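You operate a simulated robot arm through the tools that you are given. There is no shell and no other tool.

Carry out the task below with a simulated two-armed robot. There is one attempt and no reset: what you move stays moved.

## Task
Pick up the small drive from the desk top with one hand, pass it to the other hand and put it on the top of the green cabinet. Set down upright: small drive.

It is judged by the outcome, as a careful person would: the job done as asked, and still so three seconds after it is handed in. It fails if anything else is knocked over, pushed out of place, dropped, spilled or broken.

## Robot
Two 6-joint arms with two-finger parallel grippers on one trunk, on a base that moves. Base frame: it is fixed to the floor where the robot stands at the start and does not move with it; the origin is under the middle of the robot, x ahead of it, y to its left, z up. Readings come in m, rad, newtons and seconds.
The left shoulder is at the start at [0.28, 0.185, 1.105], the right one opposite. With the tool pointing down near the work surface each hand reaches from about 0.46 to 0.9 m from the robot's upright axis, wherever it stands, measured 20 degrees to its own side. Places, roughly: top of the green cabinet [0.6, 0.4, 1]. Payload 1.57 kg a hand.
The TCP of each hand is the grasp point between the finger pads, 0.03 m short of the fingertips. In the tool frame z runs along the fingers and y along their closing line. Largest opening 0.08 m; finger width 0.017, thickness 0.012; the body of the gripper, 0.04 by 0.082 m, starts 0.08 m behind the TCP.
Orientation is told as [roll, pitch, yaw] about the base's x, y, z axes, in that order, counted from this pose: with the fingers straight down and closing along the base's y, the tool's x points along the base's -x, its y along +y and its z along -z.

## Interface
- The arms move only by the tool step_arm. It takes "left_commands", "right_commands" or both (then of equal length, played together; a hand with none holds still); each is a list that holds one entry, the list of rows, each a list of 6 numbers: the shift along the base's x, y, z in mm, then the turn, a rotation vector about the base's x, y, z in rad. In form: [[[dx, dy, dz, wx, wy, wz], ...]]. A call has 1 to 20 rows; each row is the pose to reach, as a shift and turn from the pose commanded when the call began. "left_hand" and "right_hand" are, for a hand that has rows, the gripper command, from -1 (shut) to 1 (fully open), values between in proportion, set as the call begins (left out, the last holds). Each row takes 0.2 s and may step no farther than 0.05 m and 0.15 rad from the row before; otherwise, or with a gripper value out of range, the whole call is refused. Where a pose cannot be reached the arm comes as near as it can. A force on the tool above 40 N (or 10 N above the force at the start of the call, whichever is more), or a blocked arm, ends the call early, and 0.2 s more pass. Each finger travels about 0.153 m/s and halts on what it meets, pressing with about 37 N; the grip force reading is that of the motor and also rises with nothing between the fingers. The clock runs only during rows and for 0.2 s after the last one: add rows that repeat a pose to give the fingers time. It gives the time, the measured TCP pose, the force on the tool (base axes), the opening and the grip force at its end, in the units of the frame above (readings bear some noise), with the torque about the TCP (base axes, N m) and any sound that the robot's microphone picked up.
- Cameras (640 x 400 px; columns grow to the right, rows downward): "scene" is now at [0.2357, 0.038, 1.5587]; the picture's right is [0.42, -0.91, 0.00], its down [-0.58, -0.27, -0.77] and it looks along [0.70, 0.32, -0.64] (base axes); focal length 236 px, centre (320, 200). "left" rides on the left gripper at [0.072, 0.007, -0.122] in its tool frame; the picture's right is [-0.09, 1.00, 0.00], its down [-0.84, -0.08, -0.54] and it looks along [-0.54, -0.05, 0.84] (tool axes); focal length 238 px, centre (320, 200). "right" rides on the right gripper at [0.072, -0.007, -0.122] in its tool frame; the picture's right is [0.09, 1.00, 0.00], its down [-0.84, 0.08, -0.54] and it looks along [-0.54, 0.05, 0.84] (tool axes); focal length 238 px, centre (320, 200). There is no depth. A picture from a camera that has moved, and an enlarged one, comes with that camera's place and axes in the base frame and with its lens.
- camera(camera): a new picture of that camera. It takes no simulated time.
- lift_body(by): slides the trunk up (or, below 0, down) by that many m; the arms and the scene camera ride with it, the base frame stays. It gives what a move gives, with no picture.
- roll_base(legs): drives the robot by 1 to 6 legs, each [ahead, turn to the left] in m and rad, along the robot's own axes; the way and the turn of a leg run together, so that a leg with both is an arc; at most 1.5 m and 3.142 rad a leg. The arms and the cameras ride along, it lands a little off, and it stops where it bumps. It gives what a move gives.
- pan_tilt(pan, tilt): turns the head with the scene camera to pan (to the left, within 1.501 rad either way) and tilt (down, from -0.506 to 1.204), counted from straight ahead of the robot. It gives what a move gives.
- inspect(camera, box): a new picture of the part [left, top, right, bottom] of that camera's present view, enlarged. It takes no simulated time.
- job_done(): hands the job in; it is judged then, once.

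Places have to be worked out from the pictures, the camera data and where the tool is seen. Open the grippers and draw the arms clear of the work before you hand the job in, unless the task says otherwise.

The tools are called as a command line: name --argument value ..., lists and objects as JSON in quotes. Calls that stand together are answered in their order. step_arm: Moves the arms, as the interface text tells. Its arguments: {"type":"object","properties":{"left_commands":{"type":"array"},"left_hand":{"type":"number"},"right_commands":{"type":"array"},"right_hand":{"type":"number"}},"required":[]} The other tools are called the same way: lift_body (by) moves the trunk up or down; roll_base (legs) drives the base; pan_tilt (pan, tilt) turns the head that bears the scene camera; camera (camera) takes a picture; inspect (camera, box) takes an enlarged picture of a part of a camera's view; job_done () hands the job in.

At the start:

```text
time: 0.0
left_position: [0.5032, 0.3417, 1.3019]
left_tool_rot: [-0.001, 0.001, -0.001]
left_contact_force: [-0.4, 0.7, -0.3]
left_wrist_torque: [0.0, -0.02, 0.0]
left_opening: 0.0801
left_finger_force: 0.0
right_position: [0.6017, -0.0966, 1.2606]
right_tool_rot: [-0.002, 0.001, -0.001]
right_contact_force: [0.3, 0.2, -0.7]
right_wrist_torque: [0.0, -0.04, 0.01]
right_opening: 0.0801
right_finger_force: 0.1
trunk travel left (down, up): [-0.8, 0.19]
robot x, y, heading: [-0.0005, -0.0009, 0.004]
head pan, tilt (commanded): [0.433, 0.691]
```

scene: 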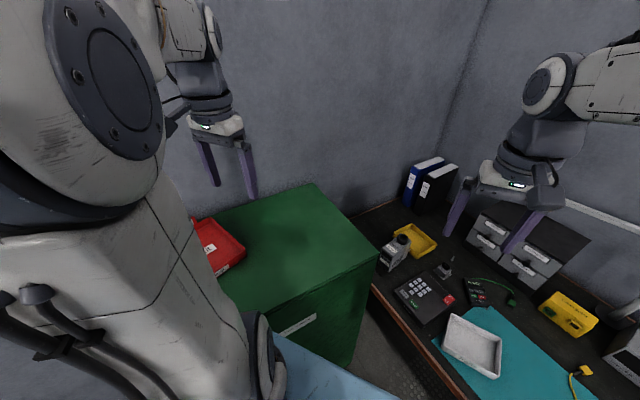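
right: 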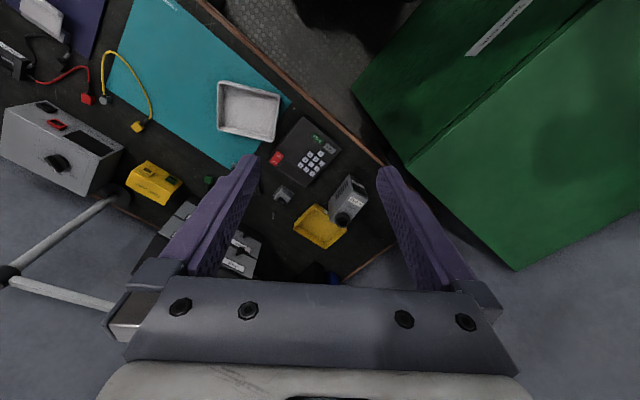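
left: 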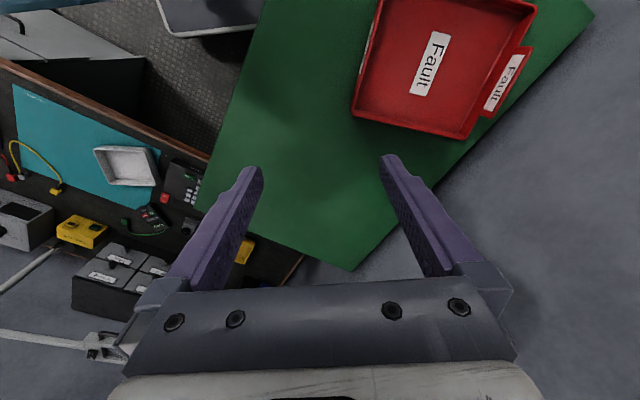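

I see a desk with several objects: a grey box by a yellow bin, a keypad device, small connector parts. I'll enlarge the views to find which of them is the small drive.

inspect --camera "scene" --box '[360, 150, 520, 330]'

inspect --camera "right" --box '[200, 70, 400, 290]'

inspect --camera "scene" --box '[480, 200, 640, 400]'

inspect --camera "right" --box '[0, 0, 220, 220]'

```text
2.22 times, centred on (440, 240) of scene
camera zoom: at [0.2357, 0.038, 1.5587], right [0.42, -0.91, 0.0], down [-0.58, -0.27, -0.77], along [0.7, 0.32, -0.64], focal length 526 px, centre (53, 111)
```

zoom: 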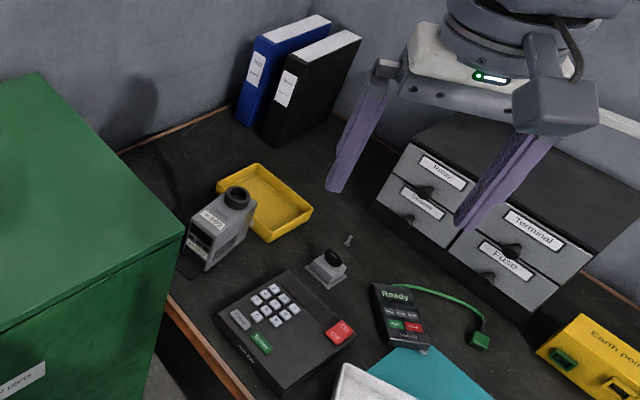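

```text
1.82 times, centred on (300, 180) of right
camera zoom: at [0.5292, -0.1023, 1.3835], right [-0.09, 1.0, 0.0], down [0.84, 0.08, 0.54], along [0.54, 0.05, -0.84], focal length 433 px, centre (356, 236)
```

zoom: 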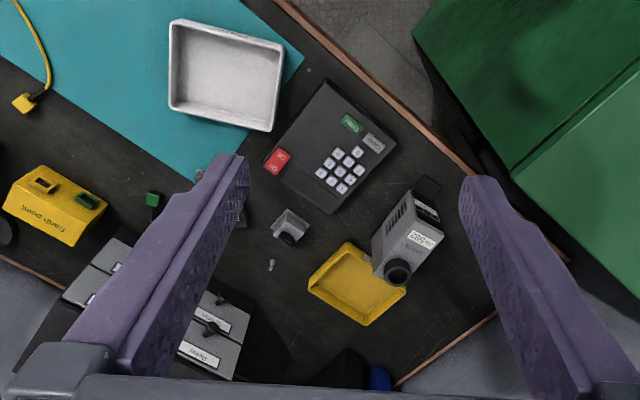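

```text
2.00 times, centred on (560, 300) of scene
camera zoom: at [0.2357, 0.038, 1.5587], right [0.42, -0.91, 0.0], down [-0.58, -0.27, -0.77], along [0.7, 0.32, -0.64], focal length 473 px, centre (-160, 0)
```

zoom: 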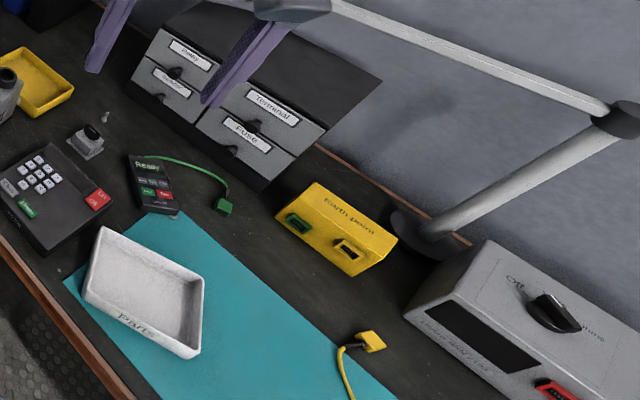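

```text
1.82 times, centred on (110, 110) of right
camera zoom: at [0.5292, -0.1023, 1.3835], right [-0.09, 1.0, 0.0], down [0.84, 0.08, 0.54], along [0.54, 0.05, -0.84], focal length 433 px, centre (702, 364)
```

zoom: 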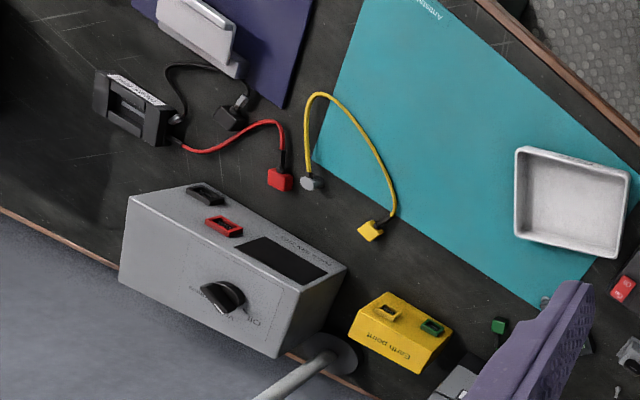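

The grey upright box with a knob beside the yellow tray looks like the small drive. I'll zoom in closer on it from both cameras.

inspect --camera "scene" --box '[370, 220, 434, 284]'

inspect --camera "right" --box '[300, 160, 380, 240]'

```text
6.25 times, centred on (402, 252) of scene
camera zoom: at [0.2357, 0.038, 1.5587], right [0.42, -0.91, 0.0], down [-0.58, -0.27, -0.77], along [0.7, 0.32, -0.64], focal length 1478 px, centre (-192, -125)
```

zoom: 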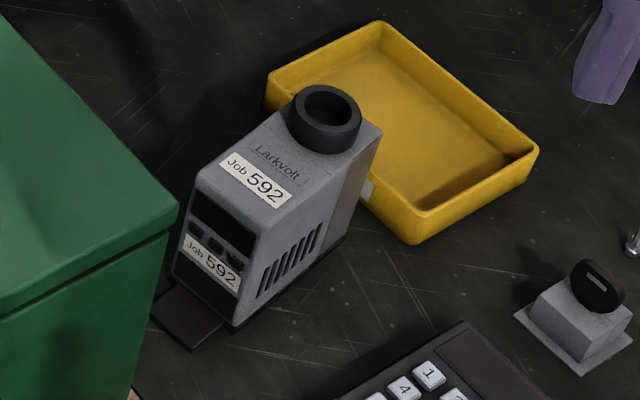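

```text
5.00 times, centred on (340, 200) of right
camera zoom: at [0.5292, -0.1023, 1.3835], right [-0.09, 1.0, 0.0], down [0.84, 0.08, 0.54], along [0.54, 0.05, -0.84], focal length 1192 px, centre (220, 200)
```

zoom: 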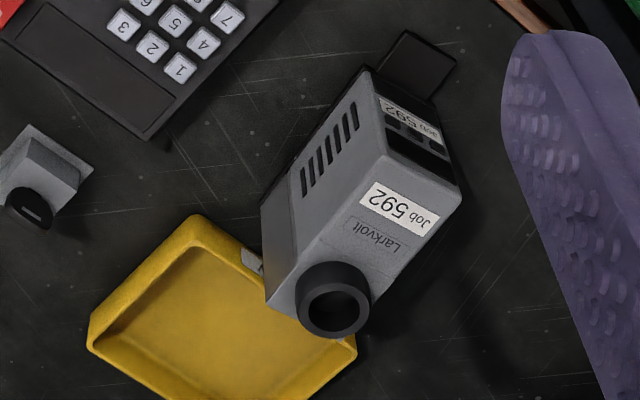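

The drive (Larkvolt, ring on top) stands at about (0.93, 0.01), body top near z 0.81 and desk near z 0.70, next to the yellow tray. Before I plan any base motion I'll look around with the head.

pan_tilt --pan 0.3 --tilt 1.15

camera --camera "scene"

pan_tilt --pan -0.4 --tilt 0.8

camera --camera "scene"

pan_tilt --pan 1.2 --tilt 0.7

camera --camera "scene"

```text
time: 0.9
left_position: [0.5027, 0.3425, 1.3023]
left_tool_rot: [0.0, 0.001, 0.0]
left_contact_force: [-0.6, -0.3, 0.4]
left_wrist_torque: [-0.04, -0.03, -0.01]
left_opening: 0.0799
left_finger_force: 0.0
right_position: [0.601, -0.0955, 1.2602]
right_tool_rot: [-0.001, 0.0, -0.001]
right_contact_force: [0.4, 0.5, -0.5]
right_wrist_torque: [0.01, 0.02, 0.01]
right_opening: 0.08
right_finger_force: 0.1
trunk travel left (down, up): [-0.8, 0.19]
robot x, y, heading: [-0.0035, -0.0011, 0.0]
head pan, tilt (commanded): [0.3, 1.15]
```

```text
taken
camera scene: at [0.2153, 0.0199, 1.525], right [0.3, -0.96, 0.0], down [-0.87, -0.27, -0.41], along [0.39, 0.12, -0.91], focal length 236 px, centre (320, 200)
```

scene: 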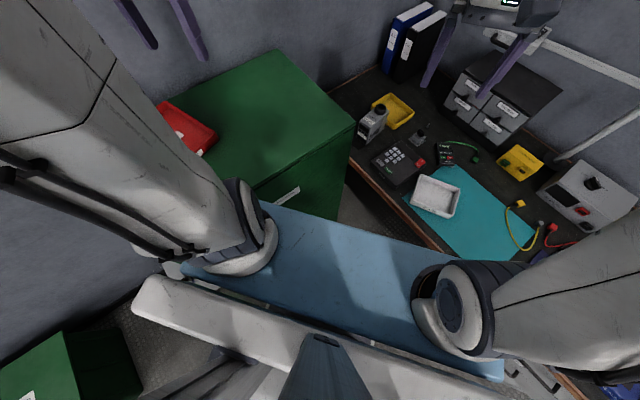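

```text
time: 2.0
left_position: [0.5032, 0.3427, 1.3031]
left_tool_rot: [0.001, 0.001, 0.0]
left_contact_force: [0.3, 0.2, 0.3]
left_wrist_torque: [0.0, -0.02, 0.0]
left_opening: 0.0799
left_finger_force: 0.0
right_position: [0.6023, -0.0958, 1.2604]
right_tool_rot: [-0.001, 0.0, 0.002]
right_contact_force: [0.2, 0.2, -0.5]
right_wrist_torque: [-0.02, -0.01, -0.01]
right_opening: 0.08
right_finger_force: 0.0
trunk travel left (down, up): [-0.8, 0.19]
robot x, y, heading: [0.0001, 0.0021, 0.002]
head pan, tilt (commanded): [-0.4, 0.799]
```

```text
taken
camera scene: at [0.2326, -0.0291, 1.5498], right [-0.39, -0.92, 0.0], down [-0.66, 0.28, -0.7], along [0.64, -0.27, -0.72], focal length 236 px, centre (320, 200)
```

scene: 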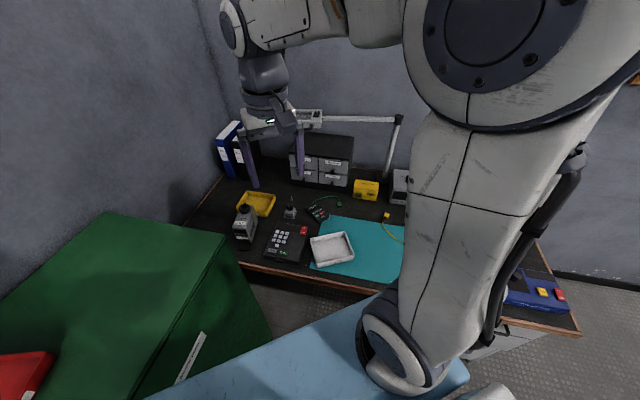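

```text
time: 3.6
left_position: [0.504, 0.3441, 1.3023]
left_tool_rot: [0.0, 0.0, 0.0]
left_contact_force: [0.7, 0.1, -0.3]
left_wrist_torque: [-0.03, 0.02, -0.02]
left_opening: 0.08
left_finger_force: 0.0
right_position: [0.6005, -0.0969, 1.2606]
right_tool_rot: [0.0, 0.001, 0.0]
right_contact_force: [0.0, 0.1, 0.1]
right_wrist_torque: [0.01, -0.02, 0.02]
right_opening: 0.0798
right_finger_force: 0.0
trunk travel left (down, up): [-0.8, 0.19]
robot x, y, heading: [0.0051, -0.0018, 0.002]
head pan, tilt (commanded): [1.201, 0.7]
```

```text
taken
camera scene: at [0.1891, 0.0814, 1.558], right [0.93, -0.36, 0.0], down [-0.23, -0.6, -0.76], along [0.28, 0.71, -0.64], focal length 236 px, centre (320, 200)
```

scene: 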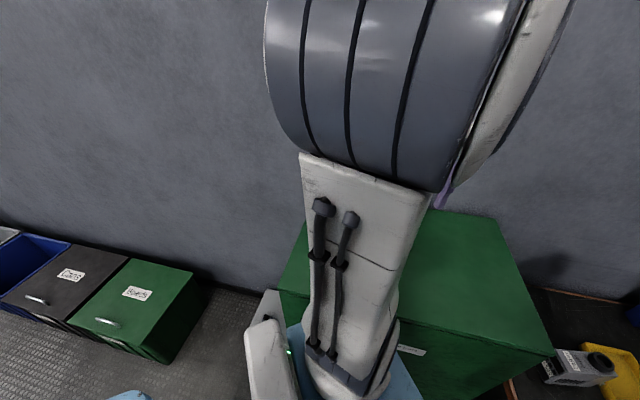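

The shoulder bar's clearance to the green cabinet matters for driving. I'll look down at the left side and at the floor in front to judge it.

pan_tilt --pan 0.9 --tilt 1.2

camera --camera "scene"

pan_tilt --pan 0.0 --tilt 1.2

camera --camera "scene"

pan_tilt --pan -1.2 --tilt 0.9

camera --camera "scene"

```text
time: 4.6
left_position: [0.503, 0.3432, 1.3016]
left_tool_rot: [0.0, 0.0, 0.001]
left_contact_force: [-0.4, -0.4, -0.1]
left_wrist_torque: [0.02, 0.0, 0.0]
left_opening: 0.08
left_finger_force: 0.1
right_position: [0.6006, -0.0955, 1.2605]
right_tool_rot: [0.002, 0.0, 0.0]
right_contact_force: [-0.4, 0.1, 0.2]
right_wrist_torque: [-0.01, -0.02, 0.01]
right_opening: 0.08
right_finger_force: 0.0
trunk travel left (down, up): [-0.8, 0.19]
robot x, y, heading: [-0.0009, 0.0007, 0.005]
head pan, tilt (commanded): [0.901, 1.201]
```

```text
taken
camera scene: at [0.1931, 0.0461, 1.5221], right [0.78, -0.62, 0.0], down [-0.58, -0.73, -0.36], along [0.23, 0.28, -0.93], focal length 236 px, centre (320, 200)
```

scene: 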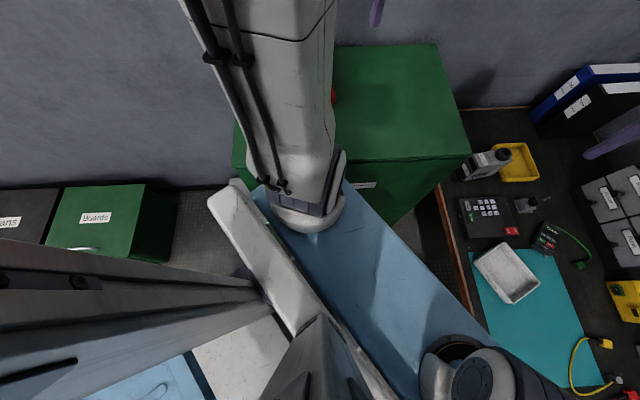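

```text
time: 5.8
left_position: [0.5038, 0.3427, 1.3019]
left_tool_rot: [0.001, -0.001, 0.001]
left_contact_force: [-0.2, 0.5, 0.3]
left_wrist_torque: [-0.01, 0.03, -0.01]
left_opening: 0.0802
left_finger_force: 0.1
right_position: [0.601, -0.0956, 1.2605]
right_tool_rot: [0.0, -0.001, 0.0]
right_contact_force: [0.0, 0.1, 0.6]
right_wrist_torque: [0.01, 0.0, 0.03]
right_opening: 0.0801
right_finger_force: 0.0
trunk travel left (down, up): [-0.8, 0.19]
robot x, y, heading: [0.0016, 0.0024, -0.004]
head pan, tilt (commanded): [0.0, 1.201]
```

```text
taken
camera scene: at [0.2142, 0.0023, 1.5221], right [0.0, -1.0, 0.0], down [-0.93, 0.0, -0.36], along [0.36, 0.0, -0.93], focal length 236 px, centre (320, 200)
```

scene: 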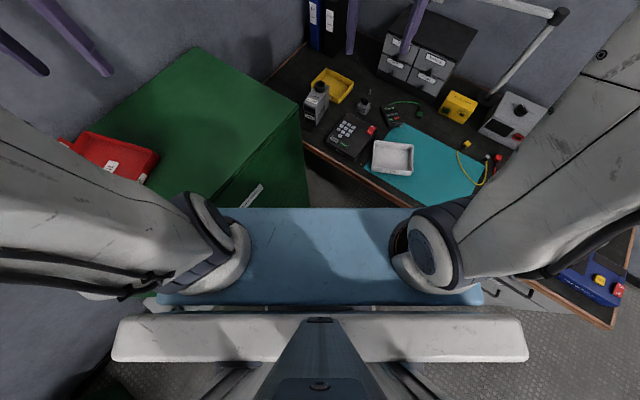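

```text
time: 7.2
left_position: [0.5038, 0.3427, 1.3025]
left_tool_rot: [0.0, 0.002, 0.001]
left_contact_force: [1.1, -0.3, 0.1]
left_wrist_torque: [-0.02, -0.03, 0.01]
left_opening: 0.0801
left_finger_force: 0.0
right_position: [0.6021, -0.0952, 1.2603]
right_tool_rot: [-0.001, 0.001, 0.0]
right_contact_force: [0.5, -1.4, 0.4]
right_wrist_torque: [0.03, 0.0, 0.0]
right_opening: 0.08
right_finger_force: 0.1
trunk travel left (down, up): [-0.8, 0.19]
robot x, y, heading: [0.0013, -0.0017, 0.004]
head pan, tilt (commanded): [-1.201, 0.901]
```

```text
taken
camera scene: at [0.1857, -0.0681, 1.5419], right [-0.93, -0.36, 0.0], down [-0.28, 0.73, -0.62], along [0.22, -0.58, -0.78], focal length 236 px, centre (320, 200)
```

scene: 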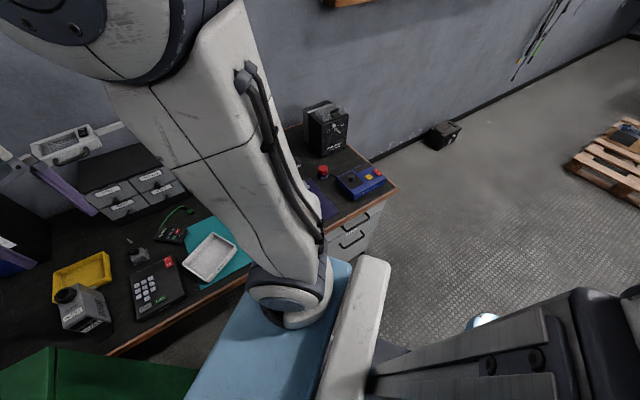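

The shoulder bar sits at about z 1.1 with its front edge near x 0.365, so it clears the cabinet top. I still need the lower base footprint, so I'll look down both sides.

pan_tilt --pan 1.5 --tilt 1.2

camera --camera "scene"

pan_tilt --pan -1.5 --tilt 1.2

camera --camera "scene"

```text
time: 9.6
left_position: [0.504, 0.343, 1.3022]
left_tool_rot: [0.001, 0.001, 0.0]
left_contact_force: [1.1, -0.3, 0.8]
left_wrist_torque: [0.0, 0.01, 0.01]
left_opening: 0.0802
left_finger_force: 0.0
right_position: [0.6002, -0.0954, 1.2609]
right_tool_rot: [0.0, 0.0, -0.001]
right_contact_force: [0.8, 0.7, 0.3]
right_wrist_torque: [-0.03, 0.01, 0.0]
right_opening: 0.0799
right_finger_force: 0.0
trunk travel left (down, up): [-0.8, 0.19]
robot x, y, heading: [0.0001, 0.0007, -0.001]
head pan, tilt (commanded): [1.499, 1.201]
```

```text
taken
camera scene: at [0.1623, 0.058, 1.5221], right [1.0, -0.07, 0.0], down [-0.07, -0.93, -0.36], along [0.03, 0.36, -0.93], focal length 236 px, centre (320, 200)
```

scene: 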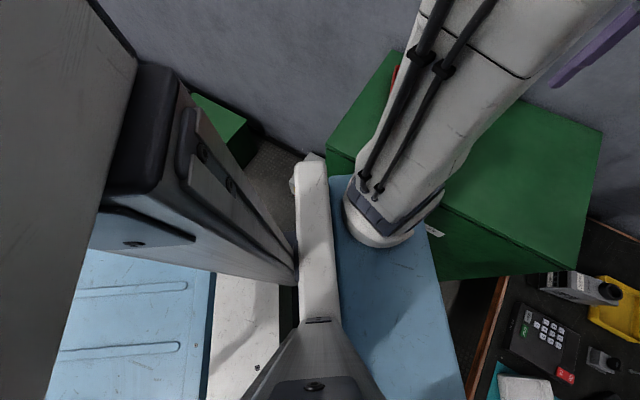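

```text
time: 12.2
left_position: [0.5027, 0.3428, 1.3014]
left_tool_rot: [0.001, 0.0, 0.0]
left_contact_force: [-0.6, 0.1, -0.5]
left_wrist_torque: [0.03, -0.01, 0.01]
left_opening: 0.0798
left_finger_force: 0.1
right_position: [0.6014, -0.0966, 1.2608]
right_tool_rot: [-0.002, 0.0, 0.0]
right_contact_force: [-0.6, -0.4, -0.9]
right_wrist_torque: [-0.02, 0.01, -0.01]
right_opening: 0.0798
right_finger_force: 0.1
trunk travel left (down, up): [-0.8, 0.19]
robot x, y, heading: [-0.0028, -0.0024, -0.002]
head pan, tilt (commanded): [-1.499, 1.201]
```

```text
taken
camera scene: at [0.1623, -0.0535, 1.5221], right [-1.0, -0.07, 0.0], down [-0.07, 0.93, -0.36], along [0.03, -0.36, -0.93], focal length 236 px, centre (320, 200)
```

scene: 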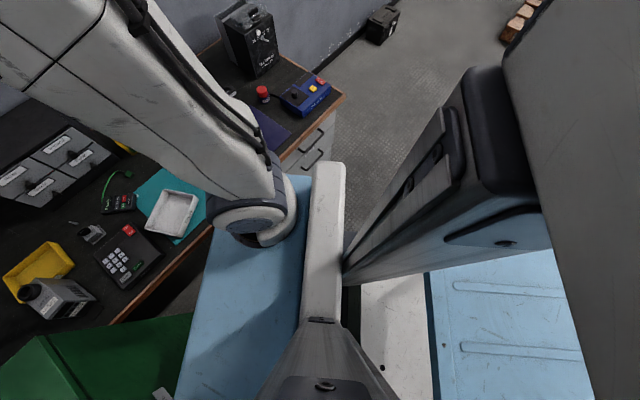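

I noticed a rounded part of the base at the rear right, so I'll zoom in on it to judge the footprint's width.

pan_tilt --pan -1.4 --tilt 0.9

camera --camera "scene"

pan_tilt --pan 1.4 --tilt 0.9

camera --camera "scene"

```text
time: 13.0
left_position: [0.5049, 0.3431, 1.303]
left_tool_rot: [-0.001, 0.0, -0.001]
left_contact_force: [0.2, -0.2, -0.5]
left_wrist_torque: [-0.02, 0.01, -0.03]
left_opening: 0.0802
left_finger_force: 0.0
right_position: [0.6007, -0.0955, 1.2607]
right_tool_rot: [0.0, 0.0, 0.002]
right_contact_force: [0.2, -0.8, 0.5]
right_wrist_torque: [0.02, -0.02, 0.0]
right_opening: 0.0798
right_finger_force: 0.1
trunk travel left (down, up): [-0.8, 0.19]
robot x, y, heading: [0.0023, 0.0007, 0.0]
head pan, tilt (commanded): [-1.4, 0.901]
```

```text
taken
camera scene: at [0.1711, -0.0721, 1.5418], right [-0.99, -0.17, 0.0], down [-0.13, 0.77, -0.62], along [0.11, -0.61, -0.78], focal length 236 px, centre (320, 200)
```

scene: 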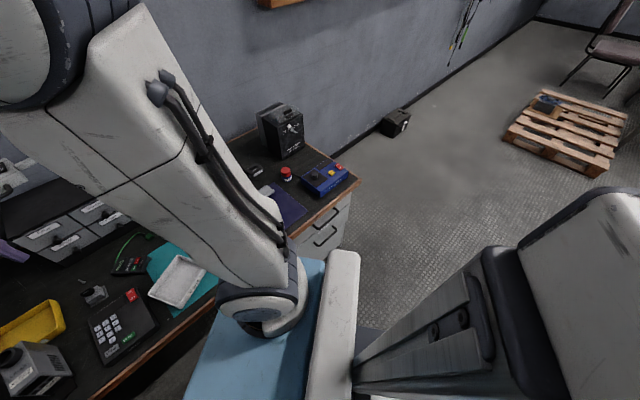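

```text
time: 15.4
left_position: [0.503, 0.3431, 1.3025]
left_tool_rot: [0.002, 0.0, 0.001]
left_contact_force: [0.5, 0.4, 0.7]
left_wrist_torque: [0.03, 0.02, 0.05]
left_opening: 0.0798
left_finger_force: 0.0
right_position: [0.6013, -0.0956, 1.2612]
right_tool_rot: [-0.001, -0.002, 0.0]
right_contact_force: [-0.3, 0.2, 0.3]
right_wrist_torque: [0.02, -0.01, 0.0]
right_opening: 0.0799
right_finger_force: 0.0
trunk travel left (down, up): [-0.8, 0.19]
robot x, y, heading: [-0.0031, -0.0008, -0.003]
head pan, tilt (commanded): [1.4, 0.901]
```

```text
taken
camera scene: at [0.1712, 0.0766, 1.5419], right [0.99, -0.17, 0.0], down [-0.13, -0.77, -0.62], along [0.11, 0.61, -0.78], focal length 236 px, centre (320, 200)
```

scene: 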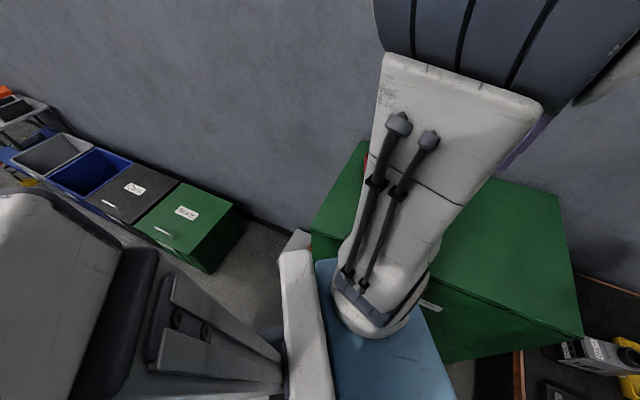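

Judged from all the views, the desk edge is about 0.6 m away and the desk is turned about -33° to me; the drive sits a little beyond reach. I'll turn right to face the desk squarely (arms are high at z 1.26 and above, lamp below about 0.95) and check the result before moving closer.

roll_base --legs '[[0, -0.576]]'

pan_tilt --pan 0.45 --tilt 0.8

camera --camera "scene"

```text
time: 17.5
left_position: [0.6089, 0.0089, 1.301]
left_tool_rot: [0.001, 0.0, -0.583]
left_contact_force: [0.1, 0.2, 1.2]
left_wrist_torque: [0.03, 0.0, 0.0]
left_opening: 0.08
left_finger_force: 0.1
right_position: [0.4497, -0.4119, 1.2612]
right_tool_rot: [0.0, 0.001, -0.584]
right_contact_force: [-0.2, 0.1, -0.4]
right_wrist_torque: [0.0, 0.0, 0.0]
right_opening: 0.08
right_finger_force: 0.1
trunk travel left (down, up): [-0.8, 0.19]
robot x, y, heading: [0.0042, -0.0012, -0.584]
head pan, tilt (commanded): [1.4, 0.901]
```

```text
time: 18.7
left_position: [0.6096, 0.0088, 1.3013]
left_tool_rot: [0.002, 0.0, -0.585]
left_contact_force: [-0.5, 0.4, -0.3]
left_wrist_torque: [0.01, 0.01, 0.02]
left_opening: 0.08
left_finger_force: 0.0
right_position: [0.4484, -0.4113, 1.2606]
right_tool_rot: [-0.001, -0.001, -0.584]
right_contact_force: [0.5, 0.2, 0.4]
right_wrist_torque: [-0.02, 0.0, 0.02]
right_opening: 0.0804
right_finger_force: 0.0
trunk travel left (down, up): [-0.8, 0.19]
robot x, y, heading: [-0.0023, -0.0012, -0.588]
head pan, tilt (commanded): [0.45, 0.799]
```

```text
taken
camera scene: at [0.2115, -0.0973, 1.5498], right [-0.14, -0.99, 0.0], down [-0.71, 0.1, -0.7], along [0.69, -0.09, -0.72], focal length 236 px, centre (320, 200)
```

scene: 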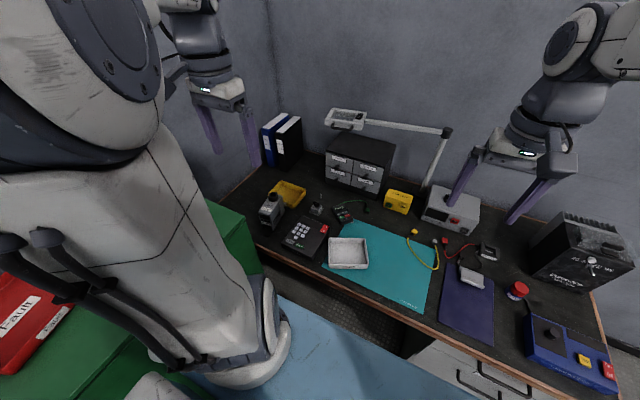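

The turn landed at heading about -0.585 with nothing touched. Next I'll creep forward toward the desk.

roll_base --legs '[[0.06, 0]]'

roll_base --legs '[[0.06, 0]]'

camera --camera "scene"

camera --camera "left"

```text
time: 19.7
left_position: [0.6603, -0.0257, 1.302]
left_tool_rot: [0.0, -0.001, -0.587]
left_contact_force: [0.1, -0.2, 0.3]
left_wrist_torque: [-0.03, -0.05, 0.01]
left_opening: 0.0801
left_finger_force: 0.1
right_position: [0.4975, -0.4456, 1.2611]
right_tool_rot: [0.001, 0.001, -0.585]
right_contact_force: [-0.2, 0.1, 0.9]
right_wrist_torque: [0.01, -0.03, 0.04]
right_opening: 0.0799
right_finger_force: 0.0
trunk travel left (down, up): [-0.8, 0.19]
robot x, y, heading: [0.0495, -0.0308, -0.589]
head pan, tilt (commanded): [0.45, 0.799]
```

```text
time: 20.6
left_position: [0.7102, -0.0602, 1.3024]
left_tool_rot: [0.001, -0.001, -0.585]
left_contact_force: [-0.1, 0.0, 0.1]
left_wrist_torque: [-0.04, -0.06, -0.03]
left_opening: 0.0802
left_finger_force: 0.1
right_position: [0.5485, -0.4793, 1.2601]
right_tool_rot: [-0.001, 0.0, -0.586]
right_contact_force: [-0.1, -0.3, 0.2]
right_wrist_torque: [-0.04, 0.01, 0.03]
right_opening: 0.0798
right_finger_force: 0.1
trunk travel left (down, up): [-0.8, 0.19]
robot x, y, heading: [0.0997, -0.0671, -0.59]
head pan, tilt (commanded): [0.45, 0.799]
```

```text
taken
camera scene: at [0.312, -0.1647, 1.5498], right [-0.14, -0.99, 0.0], down [-0.71, 0.1, -0.7], along [0.69, -0.1, -0.72], focal length 236 px, centre (320, 200)
```

scene: 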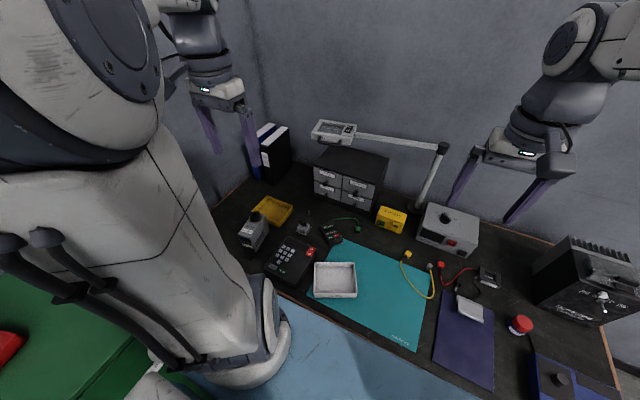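

```text
taken
camera left: at [0.6542, -0.0153, 1.4225], right [0.63, 0.78, 0.0], down [0.65, -0.53, 0.54], along [0.42, -0.34, -0.84], focal length 238 px, centre (320, 200)
```

left: 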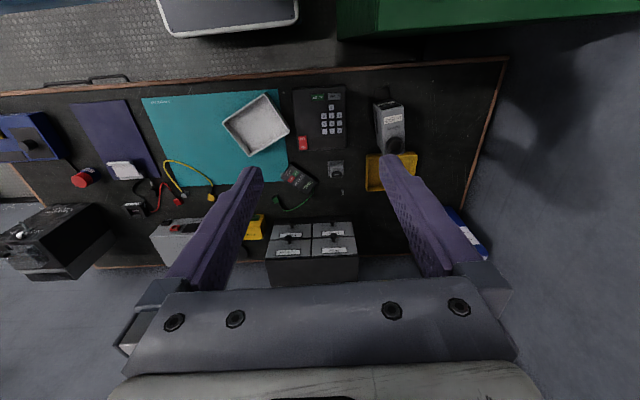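

The base now stands at (0.10, -0.067) and nothing has been touched. I'll zoom in on the drive in the left-hand and scene cameras to locate its edges accurately.

inspect --camera "left" --box '[345, 80, 435, 200]'

inspect --camera "scene" --box '[225, 180, 315, 270]'

```text
3.33 times, centred on (390, 140) of left
camera zoom: at [0.6542, -0.0153, 1.4225], right [0.63, 0.78, 0.0], down [0.65, -0.53, 0.54], along [0.42, -0.34, -0.84], focal length 794 px, centre (87, 400)
```

zoom: 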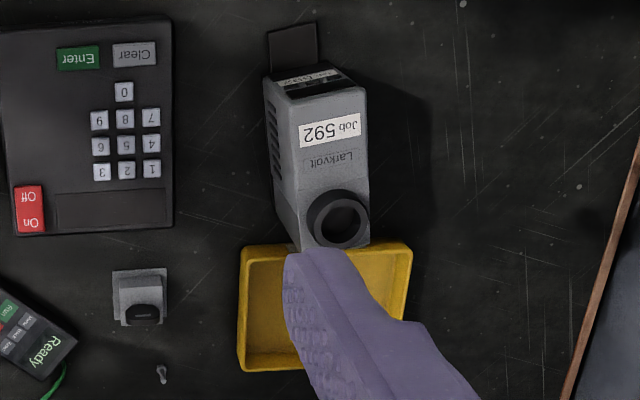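

```text
4.44 times, centred on (270, 225) of scene
camera zoom: at [0.312, -0.1647, 1.5498], right [-0.14, -0.99, 0.0], down [-0.71, 0.1, -0.7], along [0.69, -0.1, -0.72], focal length 1051 px, centre (542, 89)
```

zoom: 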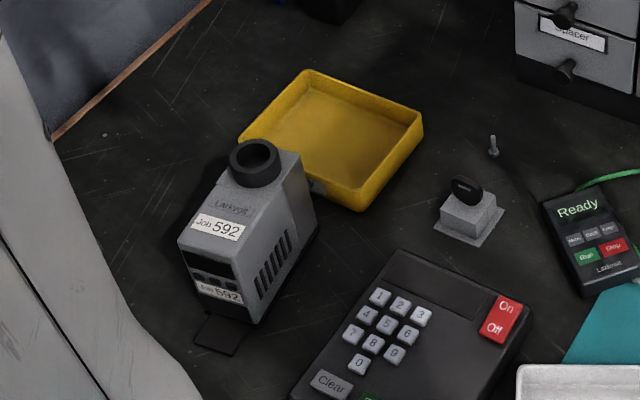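

The ring centre is confirmed at about (0.932, 0.003). I'll bring the left hand over the drive at a safe height (TCP z 1.06) for an accurate look.

step_arm --left_commands '[[[29.4, 8.5, -30.2, 0, 0, 0.013], [58.8, 17, -60.5, 0, 0, 0.026], [88.1, 25.5, -90.8, 0, 0, 0.039], [117.5, 34, -121, 0, 0, 0.052], [146.9, 42.5, -151.2, 0, 0, 0.066], [176.2, 51, -181.5, 0, 0, 0.079], [205.6, 59.5, -211.8, 0, 0, 0.092], [235, 68, -242, 0, 0, 0.105], [235, 68, -242, 0, 0, 0.105]]]' --left_hand 1

camera --camera "left"

camera --camera "scene"

```text
time: 22.6
left_position: [0.9481, 0.0088, 1.0589]
left_tool_rot: [0.0, 0.002, -0.482]
left_contact_force: [0.3, -0.1, -0.7]
left_wrist_torque: [0.01, 0.04, 0.0]
left_opening: 0.0796
left_finger_force: 0.0
right_position: [0.549, -0.4804, 1.2605]
right_tool_rot: [0.001, 0.001, -0.588]
right_contact_force: [0.5, -0.1, -1.2]
right_wrist_torque: [0.01, 0.01, 0.0]
right_opening: 0.08
right_finger_force: 0.1
trunk travel left (down, up): [-0.8, 0.19]
robot x, y, heading: [0.1042, -0.0679, -0.592]
head pan, tilt (commanded): [0.45, 0.799]
```

```text
taken
camera left: at [0.8882, 0.0469, 1.1792], right [0.54, 0.84, 0.0], down [0.71, -0.46, 0.54], along [0.45, -0.29, -0.84], focal length 238 px, centre (320, 200)
```

left: 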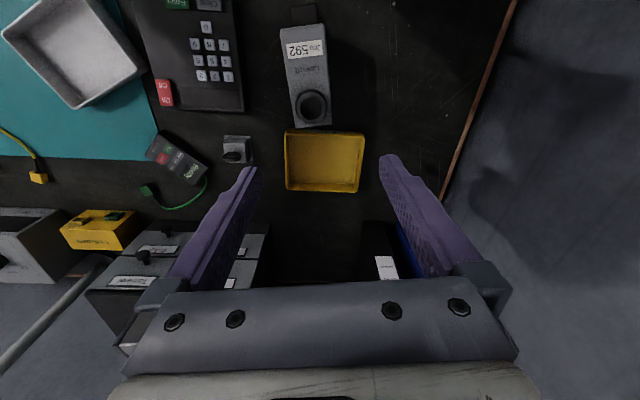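

```text
taken
camera scene: at [0.3129, -0.165, 1.5497], right [-0.14, -0.99, 0.0], down [-0.71, 0.1, -0.7], along [0.69, -0.1, -0.72], focal length 236 px, centre (320, 200)
```

scene: 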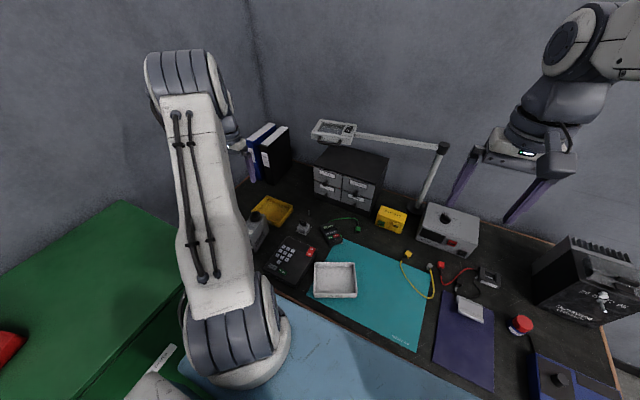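

The drive is clearly visible below the hand with a gap to the yellow tray. I'll zoom in to measure its edges.

inspect --camera "left" --box '[264, 0, 376, 140]'

```text
2.86 times, centred on (320, 70) of left
camera zoom: at [0.8882, 0.0469, 1.1792], right [0.54, 0.84, 0.0], down [0.71, -0.46, 0.54], along [0.45, -0.29, -0.84], focal length 681 px, centre (320, 571)
```

zoom: 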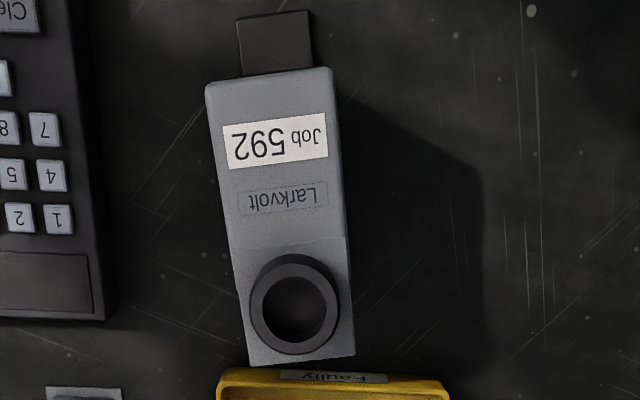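

Measured from this view: the drive body is about 0.056 wide and 0.124 long, centred near (0.914, 0.012), with the width axis at about 63.5° and the top near z 0.815. I'll line the left hand up over it slightly behind centre and come down to just above the ring.

step_arm --left_commands '[[[-7.5, -1, -42, 0, 0, 0.006], [-15, -2, -84, 0, 0, 0.012], [-22, -2.5, -126, 0, 0, 0.017], [-22, -2.5, -126, 0, 0, 0.017], [-22, -2.5, -126, 0, 0, 0.017]]]' --left_hand 1

camera --camera "left"

inspect --camera "scene" --box '[200, 120, 320, 280]'

```text
time: 23.8
left_position: [0.9252, 0.0037, 0.9344]
left_tool_rot: [0.001, 0.0, -0.463]
left_contact_force: [-0.4, -0.2, -0.1]
left_wrist_torque: [0.01, 0.02, 0.0]
left_opening: 0.0797
left_finger_force: 0.0
right_position: [0.5495, -0.4797, 1.2606]
right_tool_rot: [-0.002, 0.001, -0.588]
right_contact_force: [-0.3, 0.4, 0.2]
right_wrist_torque: [0.01, 0.01, -0.01]
right_opening: 0.0801
right_finger_force: 0.0
trunk travel left (down, up): [-0.8, 0.19]
robot x, y, heading: [0.1006, -0.0676, -0.585]
head pan, tilt (commanded): [0.45, 0.799]
```

```text
taken
camera left: at [0.8639, 0.0423, 1.055], right [0.53, 0.85, 0.0], down [0.71, -0.44, 0.54], along [0.46, -0.29, -0.84], focal length 238 px, centre (320, 200)
```

left: 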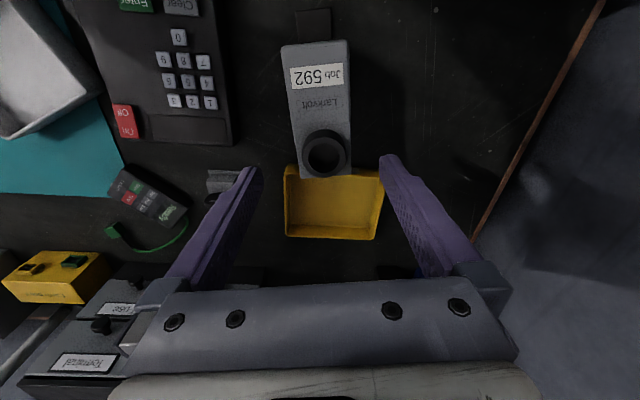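

```text
2.50 times, centred on (260, 200) of scene
camera zoom: at [0.3124, -0.165, 1.5498], right [-0.14, -0.99, 0.0], down [-0.71, 0.1, -0.7], along [0.69, -0.1, -0.72], focal length 591 px, centre (470, 200)
```

zoom: 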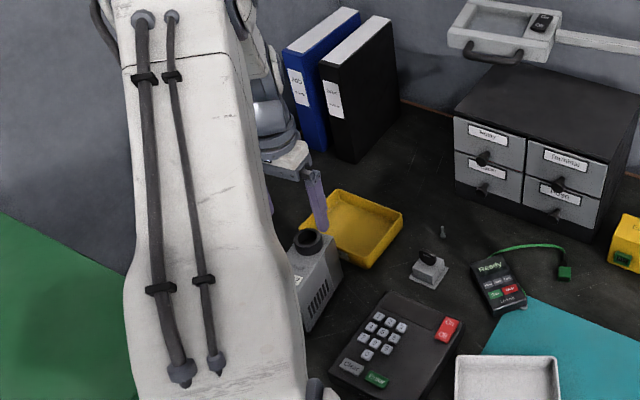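

The hand is lined up above the drive. I'll zoom in to verify lateral centring and yaw before descending.

inspect --camera "left" --box '[240, 20, 400, 200]'

```text
2.22 times, centred on (320, 110) of left
camera zoom: at [0.8639, 0.0423, 1.055], right [0.53, 0.85, 0.0], down [0.71, -0.44, 0.54], along [0.46, -0.29, -0.84], focal length 530 px, centre (320, 400)
```

zoom: 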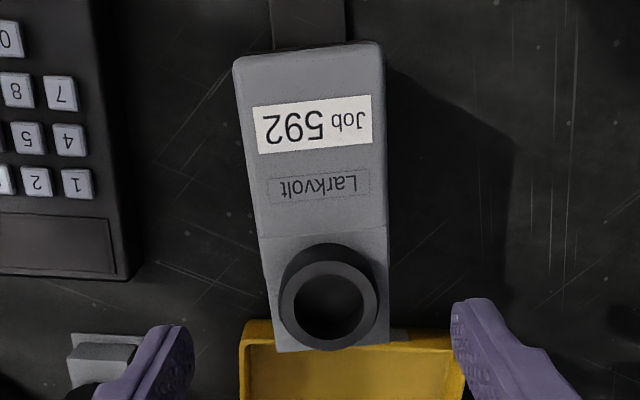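

With the body top near z 0.825 the drive is centred within 3 mm; I'll correct 2.7 mm sideways and descend to TCP z about 0.798, so the fingers straddle the body with the ring clear under the palm.

step_arm --left_commands '[[[1.2, 2.4, -30, 0, 0, -0.006], [1.2, 2.4, -60, 0, 0, -0.006], [1.2, 2.4, -90, 0, 0, -0.006], [1.2, 2.4, -110, 0, 0, -0.006], [1.2, 2.4, -125, 0, 0, -0.006], [1.2, 2.4, -135, 0, 0, -0.006], [1.2, 2.4, -135, 0, 0, -0.006]]]' --left_hand 1

camera --camera "left"

inspect --camera "scene" --box '[225, 150, 315, 270]'

```text
time: 25.4
left_position: [0.9249, 0.0076, 0.8001]
left_tool_rot: [0.002, 0.0, -0.471]
left_contact_force: [0.1, -0.8, -0.5]
left_wrist_torque: [0.0, 0.0, 0.03]
left_opening: 0.08
left_finger_force: 0.1
right_position: [0.5495, -0.4811, 1.2616]
right_tool_rot: [0.0, 0.0, -0.586]
right_contact_force: [0.3, 0.2, -0.5]
right_wrist_torque: [-0.01, 0.0, -0.02]
right_opening: 0.0799
right_finger_force: 0.1
trunk travel left (down, up): [-0.8, 0.19]
robot x, y, heading: [0.1042, -0.0666, -0.586]
head pan, tilt (commanded): [0.45, 0.799]
```

```text
taken
camera left: at [0.8636, 0.046, 0.9203], right [0.53, 0.85, 0.0], down [0.71, -0.45, 0.54], along [0.46, -0.29, -0.84], focal length 238 px, centre (320, 200)
```

left: 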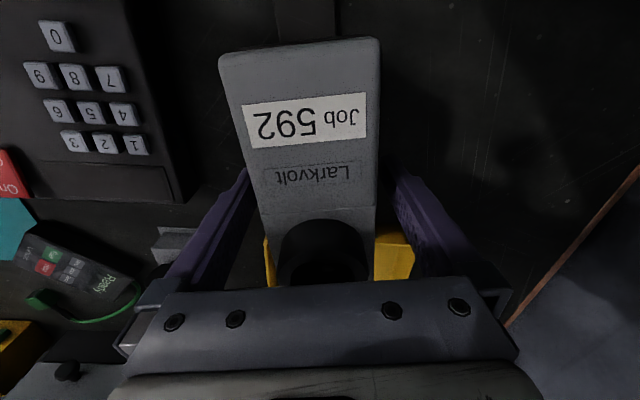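

```text
3.33 times, centred on (270, 210) of scene
camera zoom: at [0.3126, -0.165, 1.5498], right [-0.14, -0.99, 0.0], down [-0.71, 0.1, -0.7], along [0.69, -0.1, -0.72], focal length 788 px, centre (487, 167)
```

zoom: 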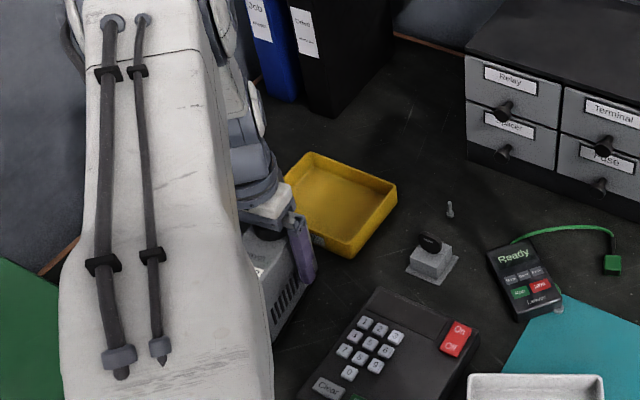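

The fingers straddle the body with no contact force. I'll close the left gripper and hold.

step_arm --left_commands '[[[0, 0, 0, 0, 0, 0], [0, 0, 0, 0, 0, 0], [0, 0, 0, 0, 0, 0], [0, 0, 0, 0, 0, 0]]]' --left_hand -1

camera --camera "left"

```text
time: 26.4
left_position: [0.924, 0.0083, 0.7988]
left_tool_rot: [0.0, 0.0, -0.47]
left_contact_force: [-0.1, -0.3, -0.7]
left_wrist_torque: [-0.02, -0.23, -0.02]
left_opening: 0.0558
left_finger_force: 36.9
right_position: [0.5481, -0.4808, 1.26]
right_tool_rot: [0.002, 0.0, -0.586]
right_contact_force: [0.2, 0.8, 0.0]
right_wrist_torque: [0.01, 0.03, 0.01]
right_opening: 0.0801
right_finger_force: 0.2
trunk travel left (down, up): [-0.8, 0.19]
robot x, y, heading: [0.1047, -0.0662, -0.589]
head pan, tilt (commanded): [0.45, 0.799]
```

```text
taken
camera left: at [0.8635, 0.0459, 0.9204], right [0.53, 0.85, 0.0], down [0.71, -0.45, 0.54], along [0.46, -0.29, -0.84], focal length 238 px, centre (320, 200)
```

left: 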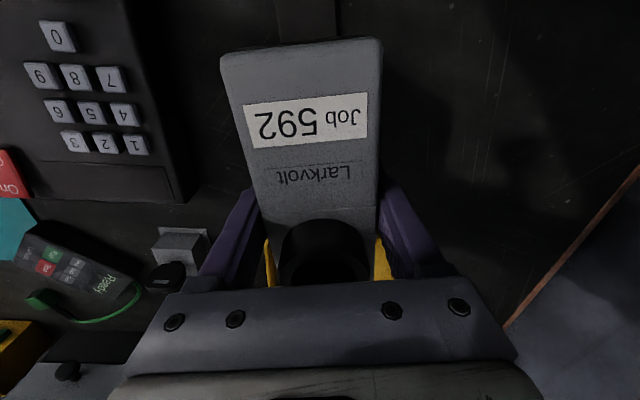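

The gripper stopped at 0.0558 m, which matches the body width, with 37 N of grip. I'll lift slowly and check that it comes up level.

step_arm --left_commands '[[[0, 0, 8, 0, 0, 0], [0, 0, 20, 0, 0, 0], [0, 0, 40, 0, 0, 0], [0, 0, 40, 0, 0, 0]]]'

camera --camera "left"

inspect --camera "scene" --box '[225, 150, 315, 270]'

```text
time: 27.4
left_position: [0.9248, 0.0082, 0.8396]
left_tool_rot: [0.0, 0.001, -0.471]
left_contact_force: [-1.1, -0.5, -5.1]
left_wrist_torque: [-0.04, -0.1, 0.0]
left_opening: 0.0559
left_finger_force: 36.8
right_position: [0.5492, -0.4795, 1.2595]
right_tool_rot: [0.001, 0.0, -0.587]
right_contact_force: [0.8, 0.6, -0.3]
right_wrist_torque: [0.06, -0.03, 0.01]
right_opening: 0.0801
right_finger_force: 0.0
trunk travel left (down, up): [-0.8, 0.19]
robot x, y, heading: [0.1012, -0.0624, -0.586]
head pan, tilt (commanded): [0.45, 0.799]
```

```text
taken
camera left: at [0.8637, 0.0458, 0.9602], right [0.53, 0.85, 0.0], down [0.71, -0.45, 0.54], along [0.46, -0.29, -0.84], focal length 238 px, centre (320, 200)
```

left: 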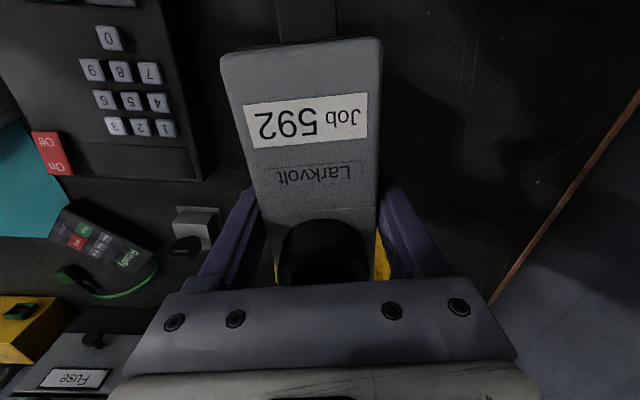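

```text
3.33 times, centred on (270, 210) of scene
camera zoom: at [0.3126, -0.165, 1.5497], right [-0.14, -0.99, 0.0], down [-0.71, 0.1, -0.7], along [0.69, -0.1, -0.72], focal length 788 px, centre (487, 167)
```

zoom: 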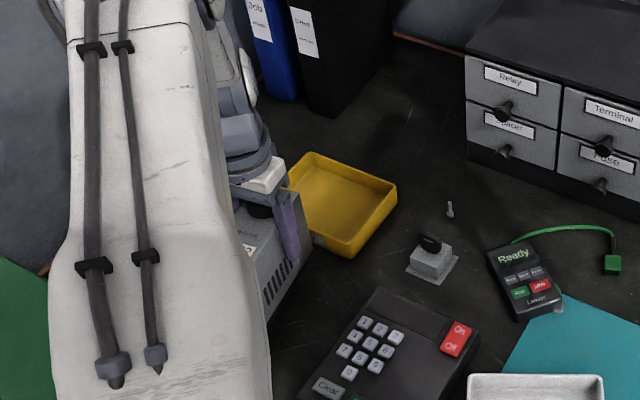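

The drive lifted cleanly (about 0.5 kg, level, nothing else moved). Now I'll raise it clear of everything with the left hand, and at the same time yaw the right hand toward the handover orientation.

step_arm --left_commands '[[[0, 0, 40, 0, 0, 0], [0, 0, 80, 0, 0, 0], [0, 0, 120, 0, 0, 0], [-3, -10, 160, 0, 0, 0], [-8, -20, 200, 0, 0, 0], [-15, -30, 230, 0, 0, 0], [-15, -30, 230, 0, 0, 0]]]' --right_commands '[[[0, 0, 0, 0, 0, 0.131], [0, 0, 0, 0, 0, 0.262], [0, 0, 0, 0, 0, 0.393], [0, 0, 0, 0, 0, 0.524], [0, 0, 0, 0, 0, 0.655], [0, 0, 0, 0, 0, 0.785], [0, 0, 0, 0, 0, 0.785]]]' --right_hand 1

camera --camera "scene"

camera --camera "left"

```text
time: 29.0
left_position: [0.9072, -0.0237, 1.0713]
left_tool_rot: [-0.002, 0.002, -0.471]
left_contact_force: [0.4, 0.7, -6.4]
left_wrist_torque: [-0.01, -0.08, -0.02]
left_opening: 0.0561
left_finger_force: 37.4
right_position: [0.5485, -0.4802, 1.2609]
right_tool_rot: [0.001, 0.001, 0.201]
right_contact_force: [-0.5, 0.2, -0.7]
right_wrist_torque: [0.0, -0.01, -0.02]
right_opening: 0.08
right_finger_force: 0.1
trunk travel left (down, up): [-0.8, 0.19]
robot x, y, heading: [0.1014, -0.0596, -0.584]
head pan, tilt (commanded): [0.45, 0.799]
```

```text
taken
camera scene: at [0.3125, -0.1651, 1.5498], right [-0.14, -0.99, 0.0], down [-0.71, 0.1, -0.7], along [0.69, -0.1, -0.72], focal length 236 px, centre (320, 200)
```

scene: 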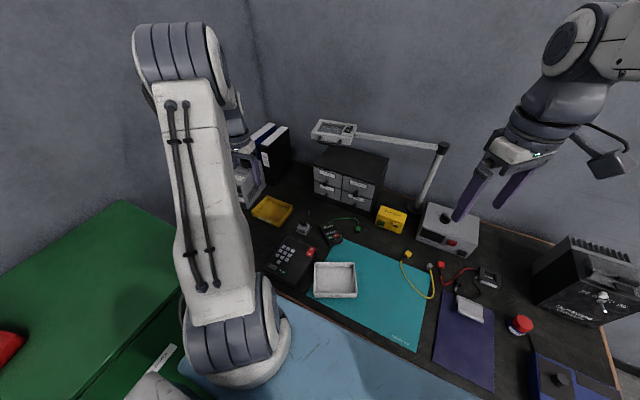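

```text
taken
camera left: at [0.8467, 0.015, 1.1926], right [0.53, 0.85, 0.0], down [0.71, -0.45, 0.54], along [0.46, -0.29, -0.84], focal length 238 px, centre (320, 200)
```

left: 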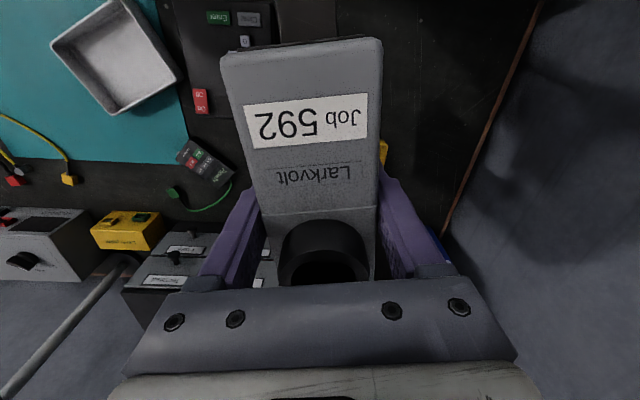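

The drive stays firm in the left grip and well clear of the desk. Next I'll pitch the right hand by -45° about its closing axis so its fingers point forward and down, at the pre-handover spot.

step_arm --right_commands '[[[0, 6, -6, 0.026, -0.128, 0], [-1, 12, -12, 0.052, -0.256, 0], [-2, 17, -19, 0.078, -0.384, 0], [-3, 23, -25, 0.104, -0.513, 0], [-3, 28, -32, 0.13, -0.641, 0], [-4, 34, -38, 0.156, -0.769, 0], [-4, 34, -38, 0.156, -0.769, 0]]]' --right_hand 1

camera --camera "scene"

camera --camera "right"

```text
time: 30.6
left_position: [0.9057, -0.0229, 1.0705]
left_tool_rot: [0.0, 0.0, -0.472]
left_contact_force: [-0.6, -0.2, -5.3]
left_wrist_torque: [-0.02, -0.06, -0.01]
left_opening: 0.0557
left_finger_force: 37.3
right_position: [0.5454, -0.4465, 1.2222]
right_tool_rot: [0.002, -0.784, 0.197]
right_contact_force: [0.0, -0.4, 1.1]
right_wrist_torque: [-0.02, 0.02, 0.01]
right_opening: 0.0796
right_finger_force: 0.0
trunk travel left (down, up): [-0.8, 0.19]
robot x, y, heading: [0.1043, -0.0617, -0.59]
head pan, tilt (commanded): [0.45, 0.799]
```

```text
taken
camera scene: at [0.3127, -0.165, 1.5498], right [-0.14, -0.99, 0.0], down [-0.71, 0.1, -0.7], along [0.69, -0.1, -0.72], focal length 236 px, centre (320, 200)
```

scene: 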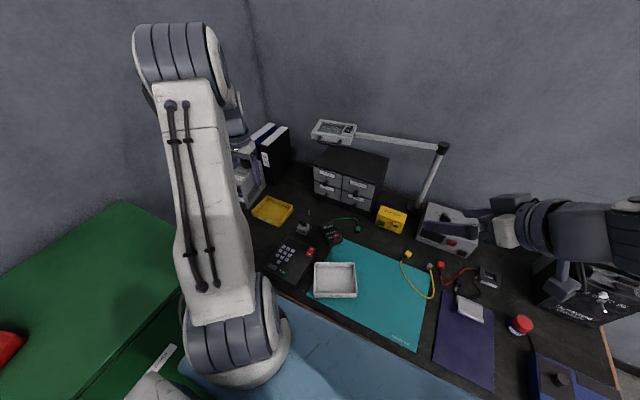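

```text
taken
camera right: at [0.4123, -0.4796, 1.2587], right [-0.26, 0.96, -0.06], down [0.19, 0.12, 0.97], along [0.95, 0.24, -0.21], focal length 238 px, centre (320, 200)
```

right: 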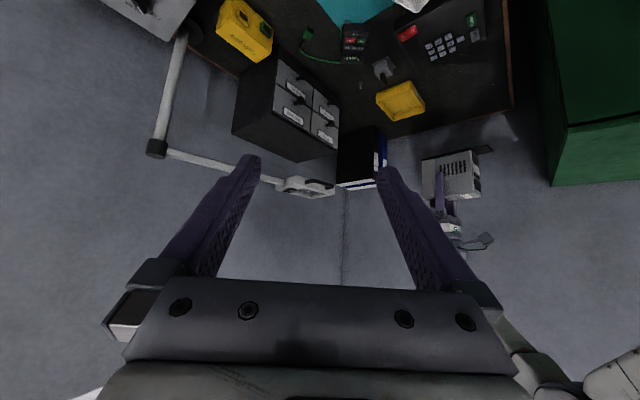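

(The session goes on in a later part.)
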